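You operate a simulated robot arm through the tools that you are given. There is no shell and no other tool. Be economical: measure what you need, move in short steps, check, and stop when the job is done.

Carry out the task below with a simulated robot arm. There is one attempt and no reset: what you move stays moved.

TASK
Fetch the short brush from the top of the flask bench and set it on top of the black-banded flat mould.

The check looks at the end state, three seconds after you hand in, the way a careful person would. Anything else that was tipped, shoved, dropped, spilled or broken makes it a failure.

THE ROBOT
A 7-joint arm with a two-finger parallel gripper, fixed in place. Base frame: the origin is at the foot of the arm, x ahead of it, y to its left, z up; the work surface is at about z = 0. Units: cm, rad, N and s.
With the tool pointing down near the work surface it reaches from about 24 to 62 cm from the base axis. Its first joint turns from -1.152 to 1.152 rad. Payload 2.6 kg.
Tool frame: the origin (TCP) lies between the finger pads and is the grasp point; the fingertips stand 3 cm ahead of it; z points along the fingers, y is the line along which they close. The gripper opens to 9.4 cm. The fingers are 2.8 cm wide and 1 cm thick; the gripper's body (5 by 9.6 cm) begins 5.5 cm behind the TCP.
Orientation is told as [roll, pitch, yaw] about the base's x, y, z axes, in that order, counted from this pose: with the fingers straight down and closing along the base's y, the tool's x points along the base's -x, its y along +y and its z along -z.

THE INTERFACE
- The arm moves only by the tool nudge_tool. Its argument "motion" is text: rows parted by semicolons, each of 5 numbers parted by spaces: the finger opening in cm, from 0 to 9.4, then the shift along the base's x, y, z in cm, then the turn about the base's z in degrees. In form: gripper x y z yaw; .... A call has 1 to 10 rows; each row shifts and turns the commanded pose from where the row before left it. A row lasts 0.2 s, in which the tool goes at most 5 cm and 0.15 rad; a call with a longer step from one row to the next is refused whole, and so is a gripper value outside its range. A pose out of reach is approached as far as the arm can. The call stops where the force on the tool passes 40 N (or 10 N more than at its start, if that is more) or the arm is blocked; 0.2 s more then pass. Each finger travels about 7.2 cm/s and halts on what it meets, pressing with about 28 N; the grip force reading is that of the motor and also rises with nothing between the fingers. The clock runs only during rows and for 0.2 s after the last one: add rows that do not move to give the fingers time. It gives the time, the measured TCP pose, the force on the tool (base axes), the opening and the grip force at its end, in the units of the frame above (readings bear some noise), and new pictures: "show" is both (left out), scene, wrist or none.
- Cameras (640 x 400 px; columns grow to the right, rows downward): "scene" is fixed at [4.07, 44.45, 55.23]; the picture's right is [-0.68, -0.73, 0.00], its down [-0.51, 0.47, -0.72] and it looks along [0.53, -0.49, -0.69] (base axes); focal length 304 px, centre (320, 200). "wrist" rides on the gripper at [-3.7, 0, -5.8] in the tool frame; the picture's right is [0.00, -1.00, 0.00], its down [0.97, 0.00, -0.24] and it looks along [0.24, 0.00, 0.97] (tool axes); focal length 218 px, centre (320, 200). There is no depth. A picture from a camera that has moved, and an enlarged one, comes with that camera's place and axes in the base frame and with its lens.
- inspect(camera, box): a new picture of the part [left, top, right, bottom] of that camera's present view, enlarged. The clock stands still meanwhile.
- job_done(): hands the job in; it is judged then, once.

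Go step by step. Nothing tells you positions but the pictures and the camera data: compare them with the known pose of the tool, close in by small moves and look again before you grip or let go. The budget is 90 turns and 170 pictures, counting those below and the enlarged ones. Unless the task says otherwise, let go and move clear before handing in, and close with one line.

The tools are called after ">>>" by a JSON object that holds its "fn" and its "kwargs". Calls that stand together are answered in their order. nudge_tool: Moves the arm, as the interface text tells. Its arguments: {"type":"object","properties":{"motion":{"type":"string"},"show":{"type":"string","enum":["both","scene","wrist","none"]}},"required":["motion"]} The other tools are called the same way: inspect (camera, box) takes an enlarged picture of a part of a camera's view; job_done () hands the job in.

At the start:

```text
time_s: 0.0
tcp_pos: [36.58, 22.02, 31.87]
ee_rot: [0.002, 0.0, -0.001]
contact_force: [0.2, -0.4, 0.7]
gripper_width: 9.4
grip_force: 0.0
```

scene: 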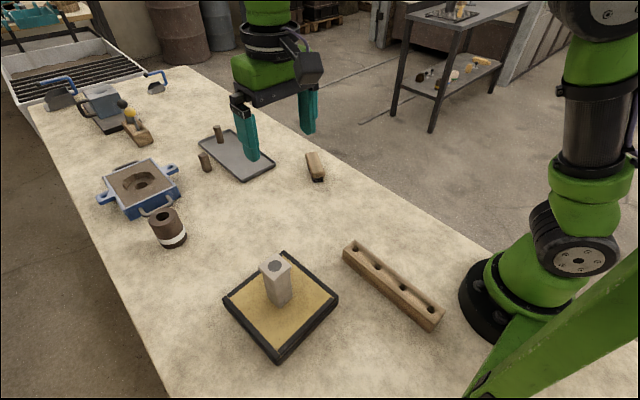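
wrist: 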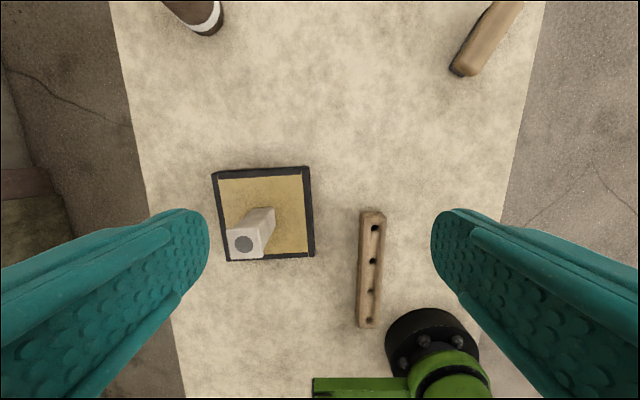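

I see a bench with several foundry objects, but the brush and the flask bench aren't clear yet. I'll enlarge parts of the scene view.

>>> {"fn": "inspect", "kwargs": {"camera": "scene", "box": [20, 50, 220, 175]}}

>>> {"fn": "inspect", "kwargs": {"camera": "scene", "box": [180, 110, 360, 222]}}

>>> {"fn": "inspect", "kwargs": {"camera": "scene", "box": [200, 220, 460, 382]}}

>>> {"fn": "inspect", "kwargs": {"camera": "scene", "box": [380, 0, 540, 100]}}

```text
3.20 times, centred on (120, 112) of scene
camera zoom: at [4.07, 44.45, 55.23], right [-0.68, -0.73, 0.0], down [-0.51, 0.47, -0.72], along [0.53, -0.49, -0.69], focal length 971 px, centre (960, 480)
```

zoom: 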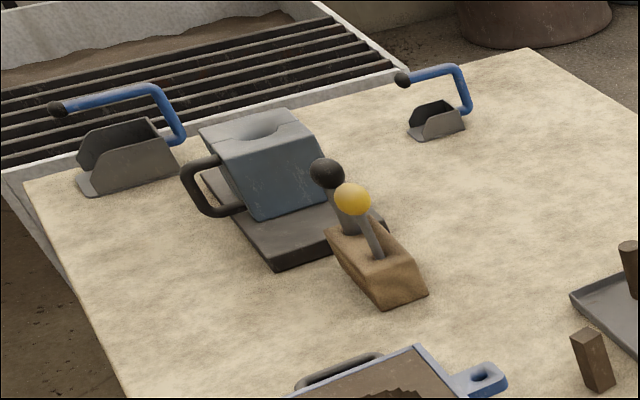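

```text
3.56 times, centred on (270, 166) of scene
camera zoom: at [4.07, 44.45, 55.23], right [-0.68, -0.73, 0.0], down [-0.51, 0.47, -0.72], along [0.53, -0.49, -0.69], focal length 1079 px, centre (498, 321)
```

zoom: 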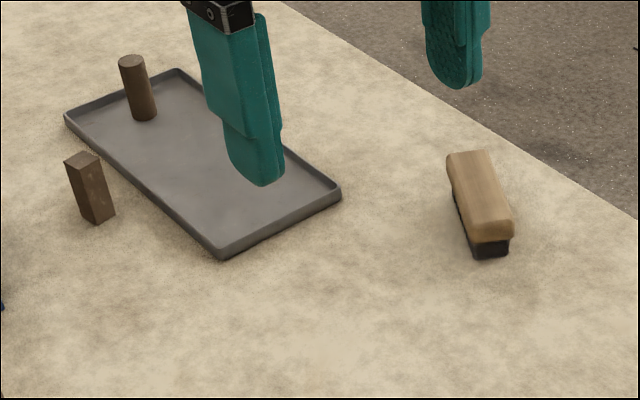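

```text
2.46 times, centred on (330, 301) of scene
camera zoom: at [4.07, 44.45, 55.23], right [-0.68, -0.73, 0.0], down [-0.51, 0.47, -0.72], along [0.53, -0.49, -0.69], focal length 747 px, centre (295, -49)
```

zoom: 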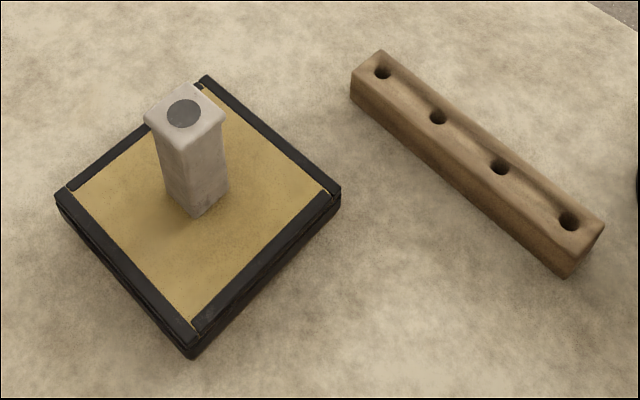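

```text
4.00 times, centred on (460, 50) of scene
camera zoom: at [4.07, 44.45, 55.23], right [-0.68, -0.73, 0.0], down [-0.51, 0.47, -0.72], along [0.53, -0.49, -0.69], focal length 1214 px, centre (-240, 800)
```

zoom: 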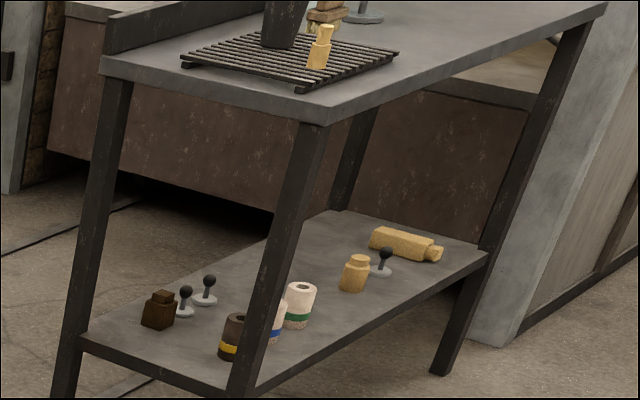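

The brush is the wood-topped block near (56, -2), angled about -30°. The black-banded mould is centred near (30, 30) with a tall post standing in its middle. I'll move above the brush and turn to match it.

>>> {"fn": "nudge_tool", "kwargs": {"motion": "9.4 2.475 -2.99 -1.5 -3.75; 9.4 2.475 -2.99 -1.5 -3.75; 9.4 2.475 -2.99 -1.5 -3.75; 9.4 2.475 -2.99 -1.5 -3.75; 9.4 2.475 -2.99 -1.5 -3.75; 9.4 2.475 -2.99 -1.5 -3.75; 9.4 2.475 -2.99 -1.5 -3.75; 9.4 2.475 -2.99 -1.5 -3.75; 9.4 0 0 0 0"}}

```text
time_s: 2.0
tcp_pos: [56.31, -2.06, 19.78]
ee_rot: [0.002, 0.002, -0.524]
contact_force: [0.7, -0.2, -0.3]
gripper_width: 9.38
grip_force: 0.0
camera wrist: at [59.31, -3.74, 25.54], right [-0.5, -0.87, 0.0], down [-0.84, 0.49, 0.24], along [-0.21, 0.12, -0.97], focal length 218 px, centre (320, 200)
```

scene: 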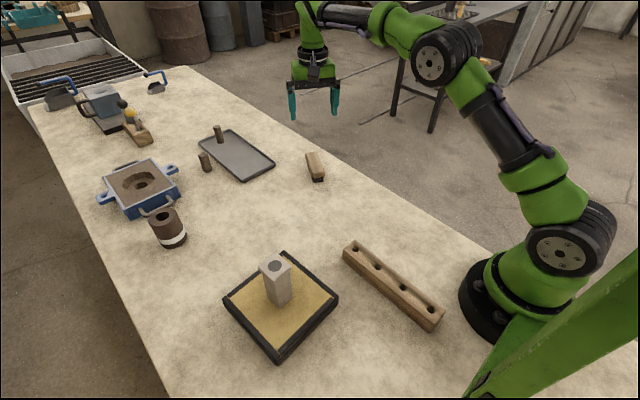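
wrist: 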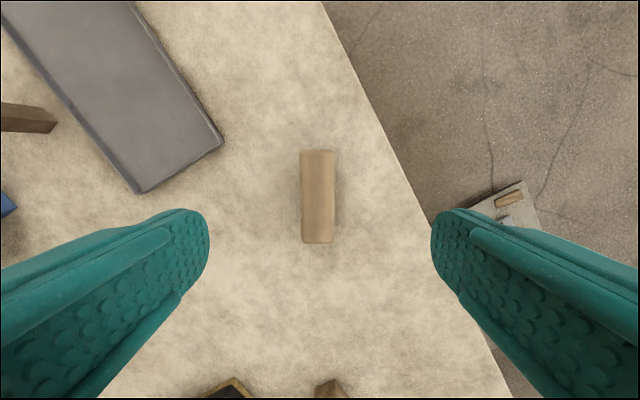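

The brush is aligned with the gripper, with its centre near (55.0, -1.0). I'll grip it a little toward its far end so the hand will clear the post later, so I go down partway and check.

>>> {"fn": "nudge_tool", "kwargs": {"motion": "9.4 0.6 -0.1 -3 0; 9.4 0 0 -4 0; 9.4 0 0 -3.5 0; 9.4 0 0 0 0"}}

>>> {"fn": "inspect", "kwargs": {"camera": "scene", "box": [260, 100, 372, 170]}}

```text
time_s: 3.0
tcp_pos: [56.91, -2.18, 9.31]
ee_rot: [-0.001, -0.001, -0.523]
contact_force: [-0.1, 1.0, 0.2]
gripper_width: 9.37
grip_force: 0.0
camera wrist: at [59.91, -3.83, 15.12], right [-0.5, -0.87, 0.0], down [-0.84, 0.49, 0.24], along [-0.21, 0.12, -0.97], focal length 218 px, centre (320, 200)
```

scene: 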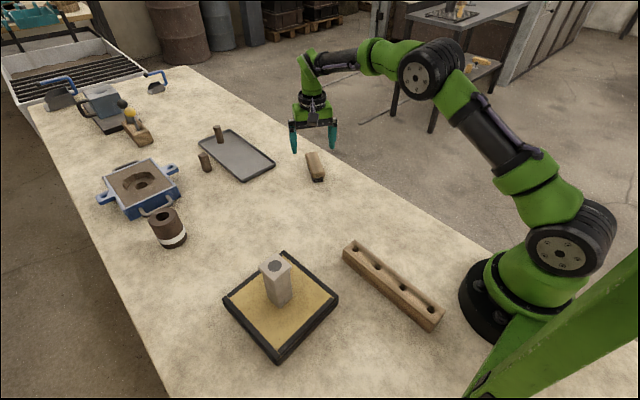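
wrist: 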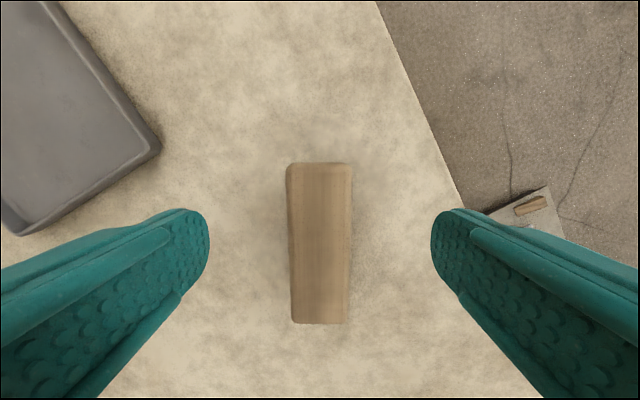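

```text
5.71 times, centred on (316, 135) of scene
camera zoom: at [4.07, 44.45, 55.23], right [-0.68, -0.73, 0.0], down [-0.51, 0.47, -0.72], along [0.53, -0.49, -0.69], focal length 1734 px, centre (343, 571)
```

zoom: 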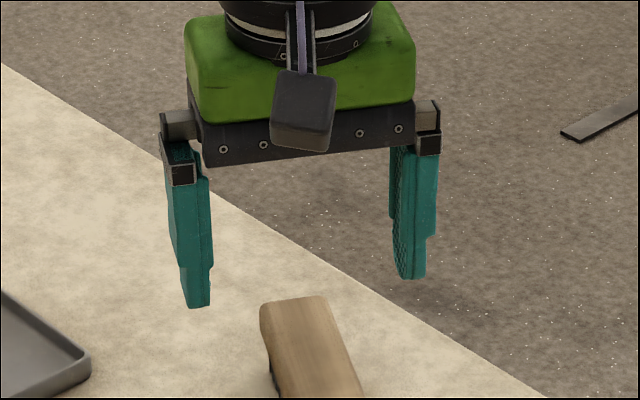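

The brush is centred between the fingers. From the two views, the mould's top is about z 4 and the post's top about z 14, so a fingertip grasp on the wood will do. I'll lower and close.

>>> {"fn": "nudge_tool", "kwargs": {"motion": "9.4 0 0 -2.3 0; 9.4 0 0 -2.3 0; 9.4 0 0 0 0; 6 0 0 0 0; 4.5 0 0 0 0; 3 0 0 0 0; 2 0 0 0 0; 2 0 0 0 0; 2 0 0 0 0"}}

>>> {"fn": "inspect", "kwargs": {"camera": "scene", "box": [260, 120, 372, 190]}}

```text
time_s: 5.0
tcp_pos: [56.81, -2.22, 4.73]
ee_rot: [0.0, 0.0, -0.524]
contact_force: [0.6, -0.2, 0.0]
gripper_width: 3.51
grip_force: 27.7
camera wrist: at [59.9, -3.83, 10.59], right [-0.5, -0.87, 0.0], down [-0.84, 0.49, 0.24], along [-0.21, 0.12, -0.97], focal length 218 px, centre (320, 200)
```

scene: 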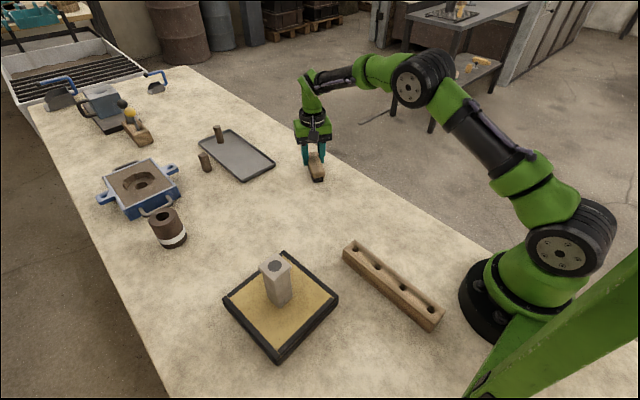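
wrist: 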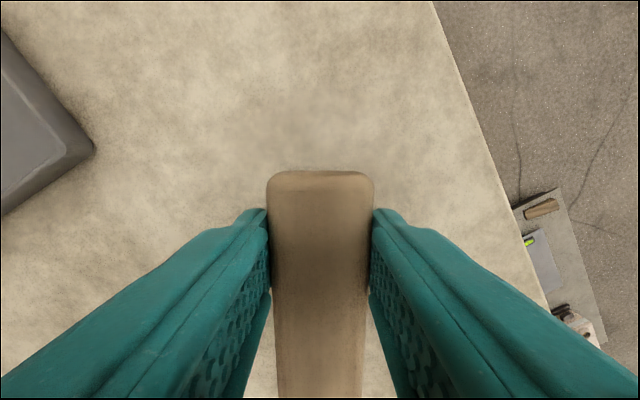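

```text
5.71 times, centred on (316, 155) of scene
camera zoom: at [4.07, 44.45, 55.23], right [-0.68, -0.73, 0.0], down [-0.51, 0.47, -0.72], along [0.53, -0.49, -0.69], focal length 1734 px, centre (343, 457)
```

zoom: 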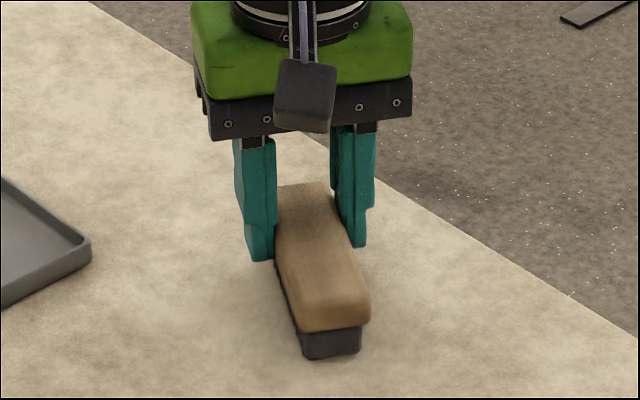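

The brush is held at 3.5 cm opening. I'll lift it and carry it high toward the mould's near-right strip, turning about 31° on the way.

>>> {"fn": "nudge_tool", "kwargs": {"motion": "2 0 0 4 0; 2 0 0 5 0; 2 -2.775 3.6 1.2 4.2; 2 -2.775 3.6 1.2 4.2; 2 -2.775 3.6 1.2 4.2; 2 -2.775 3.6 1.2 4.2; 2 -2.775 3.6 1.2 4.2; 2 -2.775 3.6 1.2 4.2; 2 -2.775 3.6 1.2 4.2; 2 -2.775 3.6 1.2 4.2"}}

>>> {"fn": "inspect", "kwargs": {"camera": "scene", "box": [200, 180, 392, 300]}}

```text
time_s: 7.2
tcp_pos: [34.78, 26.57, 23.45]
ee_rot: [0.001, -0.001, 0.063]
contact_force: [0.6, 0.1, -1.3]
gripper_width: 3.51
grip_force: 28.5
camera wrist: at [38.27, 26.9, 29.25], right [0.06, -1.0, 0.0], down [-0.97, -0.06, 0.24], along [-0.24, -0.02, -0.97], focal length 218 px, centre (320, 200)
```

scene: 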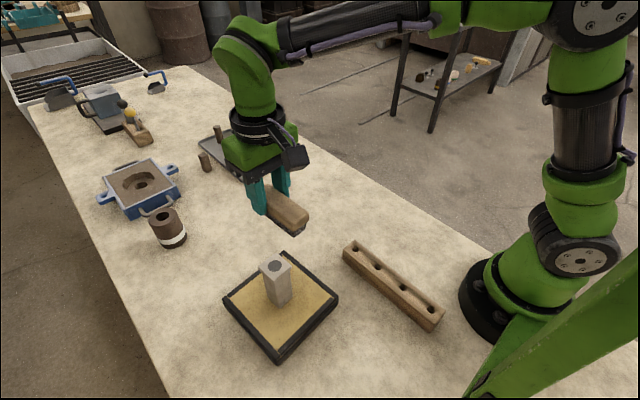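
wrist: 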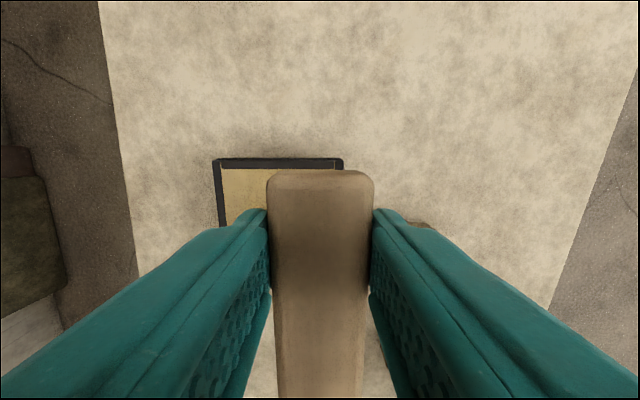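

```text
3.33 times, centred on (296, 240) of scene
camera zoom: at [4.08, 44.45, 55.23], right [-0.68, -0.73, 0.0], down [-0.51, 0.47, -0.72], along [0.53, -0.49, -0.69], focal length 1012 px, centre (400, 67)
```

zoom: 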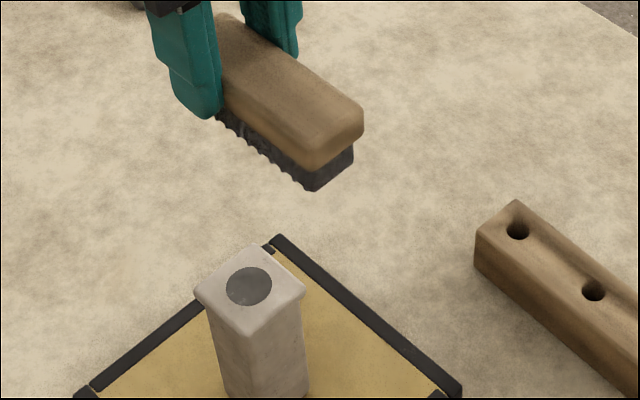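

The mould's far-right corner is near (37.0, 24.05), with the mould turned about 4°, the same as the brush. I'll shift slightly so the brush lies along the right-hand strip, then descend partway.

>>> {"fn": "nudge_tool", "kwargs": {"motion": "2 -0.5 -0.2 -2.5 0.2; 2 0 0 -3.5 0; 2 0 0 -3.5 0; 2 0 0 -2.4 0; 2 0 0 0 0"}}

>>> {"fn": "inspect", "kwargs": {"camera": "scene", "box": [200, 190, 392, 310]}}

```text
time_s: 8.4
tcp_pos: [34.4, 26.49, 11.5]
ee_rot: [0.0, 0.0, 0.066]
contact_force: [1.1, 1.3, -1.1]
gripper_width: 3.53
grip_force: 28.0
camera wrist: at [37.77, 26.9, 17.3], right [0.07, -1.0, 0.0], down [-0.97, -0.06, 0.24], along [-0.24, -0.02, -0.97], focal length 218 px, centre (320, 200)
```

scene: 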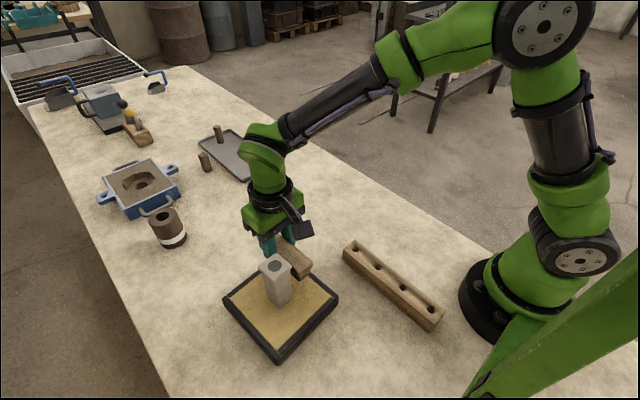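
wrist: 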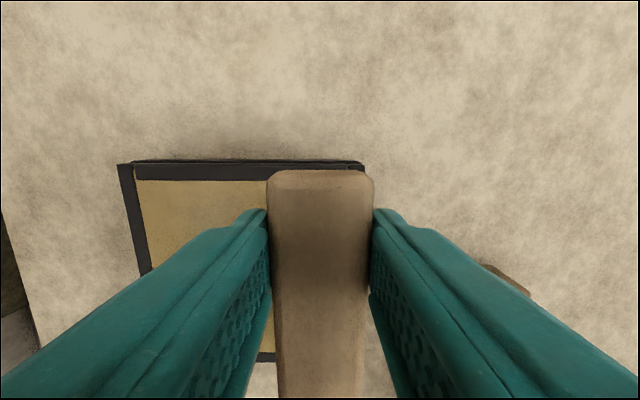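

```text
3.33 times, centred on (296, 250) of scene
camera zoom: at [4.07, 44.45, 55.23], right [-0.68, -0.73, 0.0], down [-0.51, 0.47, -0.72], along [0.53, -0.49, -0.69], focal length 1012 px, centre (400, 33)
```

zoom: 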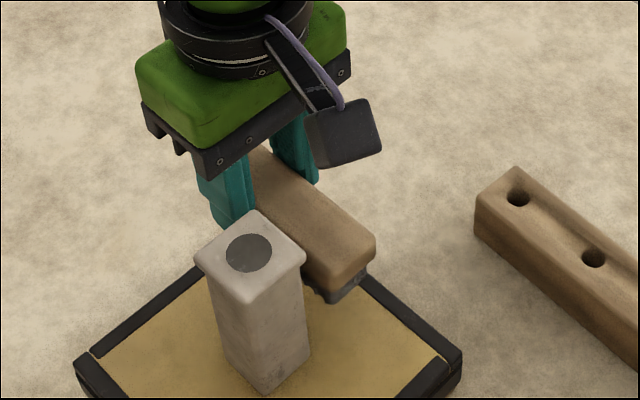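

The mould's top comes out at z 4 again, and the brush sits over the right strip about 0.8 cm in from the edge, clear of the post. I'll lower it gently.

>>> {"fn": "nudge_tool", "kwargs": {"motion": "2 0 0 -1 0; 2 0 0 -0.8 0; 2 0 0 -0.4 0; 2 0 0 0 0"}}

>>> {"fn": "inspect", "kwargs": {"camera": "scene", "box": [220, 200, 380, 300]}}

```text
time_s: 9.4
tcp_pos: [34.12, 26.5, 9.23]
ee_rot: [0.001, -0.001, 0.068]
contact_force: [-0.1, -0.1, -1.1]
gripper_width: 3.53
grip_force: 27.9
camera wrist: at [37.68, 26.95, 15.05], right [0.07, -1.0, 0.0], down [-0.97, -0.06, 0.24], along [-0.24, -0.02, -0.97], focal length 218 px, centre (320, 200)
```

scene: 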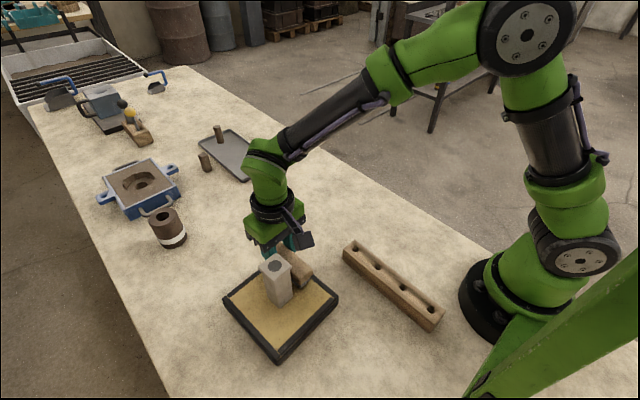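
wrist: 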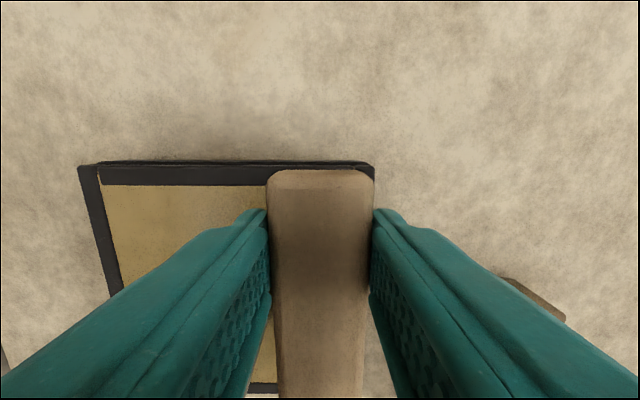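

```text
4.00 times, centred on (300, 250) of scene
camera zoom: at [4.07, 44.45, 55.23], right [-0.68, -0.73, 0.0], down [-0.51, 0.47, -0.72], along [0.53, -0.49, -0.69], focal length 1214 px, centre (400, 0)
```

zoom: 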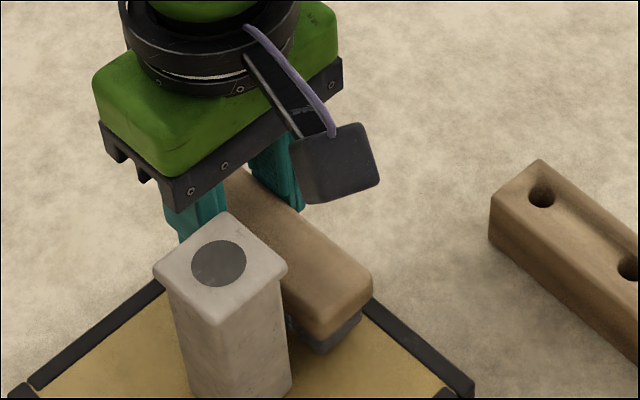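

There's no contact yet and the hand clears the post. I'll continue down in small steps until the force changes.

>>> {"fn": "nudge_tool", "kwargs": {"motion": "2 0 0 -0.2 0; 2 0 0 -0.15 0; 2 0 0 -0.15 0; 2 0 0 0 0", "show": "none"}}

```text
time_s: 10.4
tcp_pos: [34.28, 26.54, 8.85]
ee_rot: [0.0, -0.001, 0.067]
contact_force: [0.5, 0.6, -0.5]
gripper_width: 3.52
grip_force: 28.4
```

>>> {"fn": "nudge_tool", "kwargs": {"motion": "2 0 0 -0.15 0; 2 0 0 -0.15 0; 2 0 0 0 0"}}

>>> {"fn": "inspect", "kwargs": {"camera": "scene", "box": [250, 220, 346, 280]}}

```text
time_s: 11.2
tcp_pos: [34.29, 26.61, 8.56]
ee_rot: [0.001, -0.002, 0.067]
contact_force: [-5.3, -4.4, 22.0]
gripper_width: 3.53
grip_force: 27.8
camera wrist: at [37.83, 27.03, 14.45], right [0.07, -1.0, 0.0], down [-0.97, -0.06, 0.24], along [-0.24, -0.01, -0.97], focal length 218 px, centre (320, 200)
```

scene: 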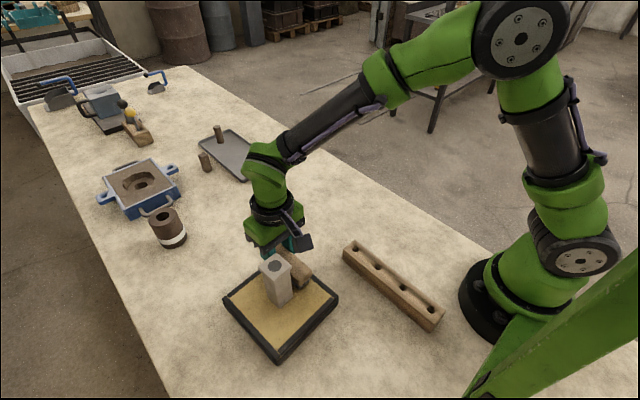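
wrist: 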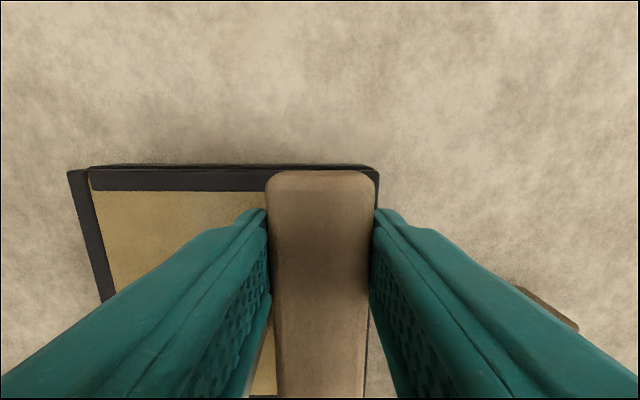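

```text
6.67 times, centred on (298, 250) of scene
camera zoom: at [4.06, 44.44, 55.24], right [-0.68, -0.73, 0.0], down [-0.51, 0.47, -0.72], along [0.53, -0.49, -0.69], focal length 2023 px, centre (467, -133)
```

zoom: 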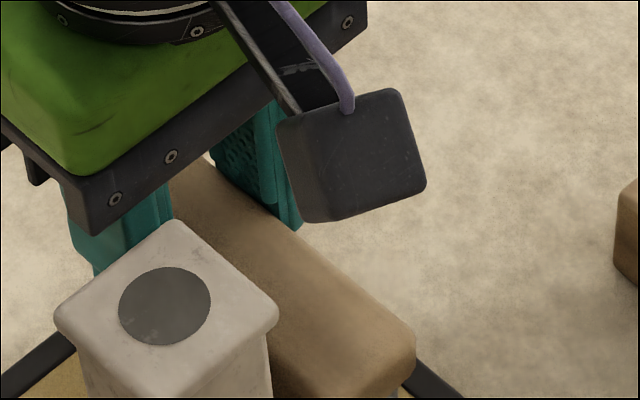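

Contact at the expected height (22 N upward), so the brush is on the mould. I'll ease the press slightly, open the fingers a little and rise straight up.

>>> {"fn": "nudge_tool", "kwargs": {"motion": "2 0 0 0.1 0; 3.5 0 0 0 0; 4.2 0 0 0 0; 5.3 0 0 0 0; 5.3 0 0 0 0; 5.3 0 0 0.5 0; 5.3 0 0 1.5 0; 5.3 0 0 3 0; 5.3 0 0 4 0; 5.3 0 0 4 0"}}

>>> {"fn": "inspect", "kwargs": {"camera": "scene", "box": [200, 220, 392, 340]}}

```text
time_s: 13.4
tcp_pos: [34.17, 26.57, 21.94]
ee_rot: [0.001, 0.0, 0.065]
contact_force: [-1.6, 0.2, -0.4]
gripper_width: 5.29
grip_force: 0.0
camera wrist: at [37.72, 26.98, 27.6], right [0.07, -1.0, 0.0], down [-0.97, -0.06, 0.24], along [-0.24, -0.02, -0.97], focal length 218 px, centre (320, 200)
```

scene: 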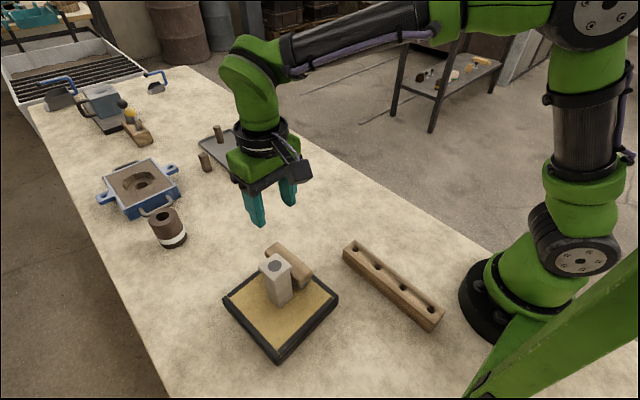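
wrist: 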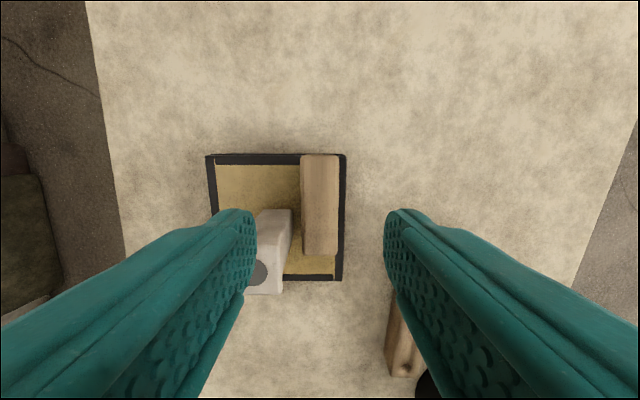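

```text
3.33 times, centred on (296, 280) of scene
camera zoom: at [4.07, 44.45, 55.23], right [-0.68, -0.73, 0.0], down [-0.51, 0.47, -0.72], along [0.53, -0.49, -0.69], focal length 1012 px, centre (400, -67)
```

zoom: 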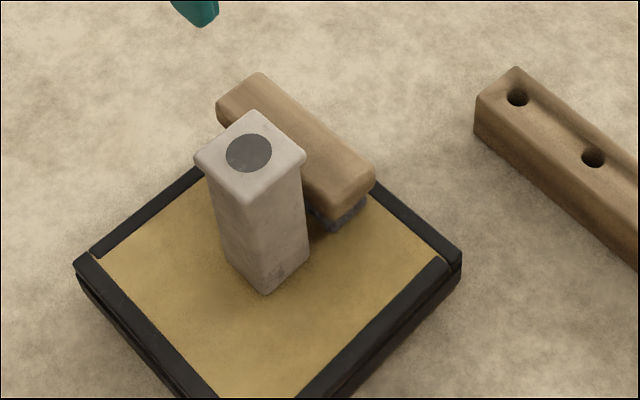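

The brush lies flat within the mould's outline, the post and everything else are where they were, and the gripper is clear. I'm handing in now.

>>> {"fn": "job_done", "kwargs": {}}

```text
The job is handed in.
```

The short brush is lying on top of the black-banded flat mould, beside its post; the gripper has let go and moved clear, and I saw nothing else disturbed.
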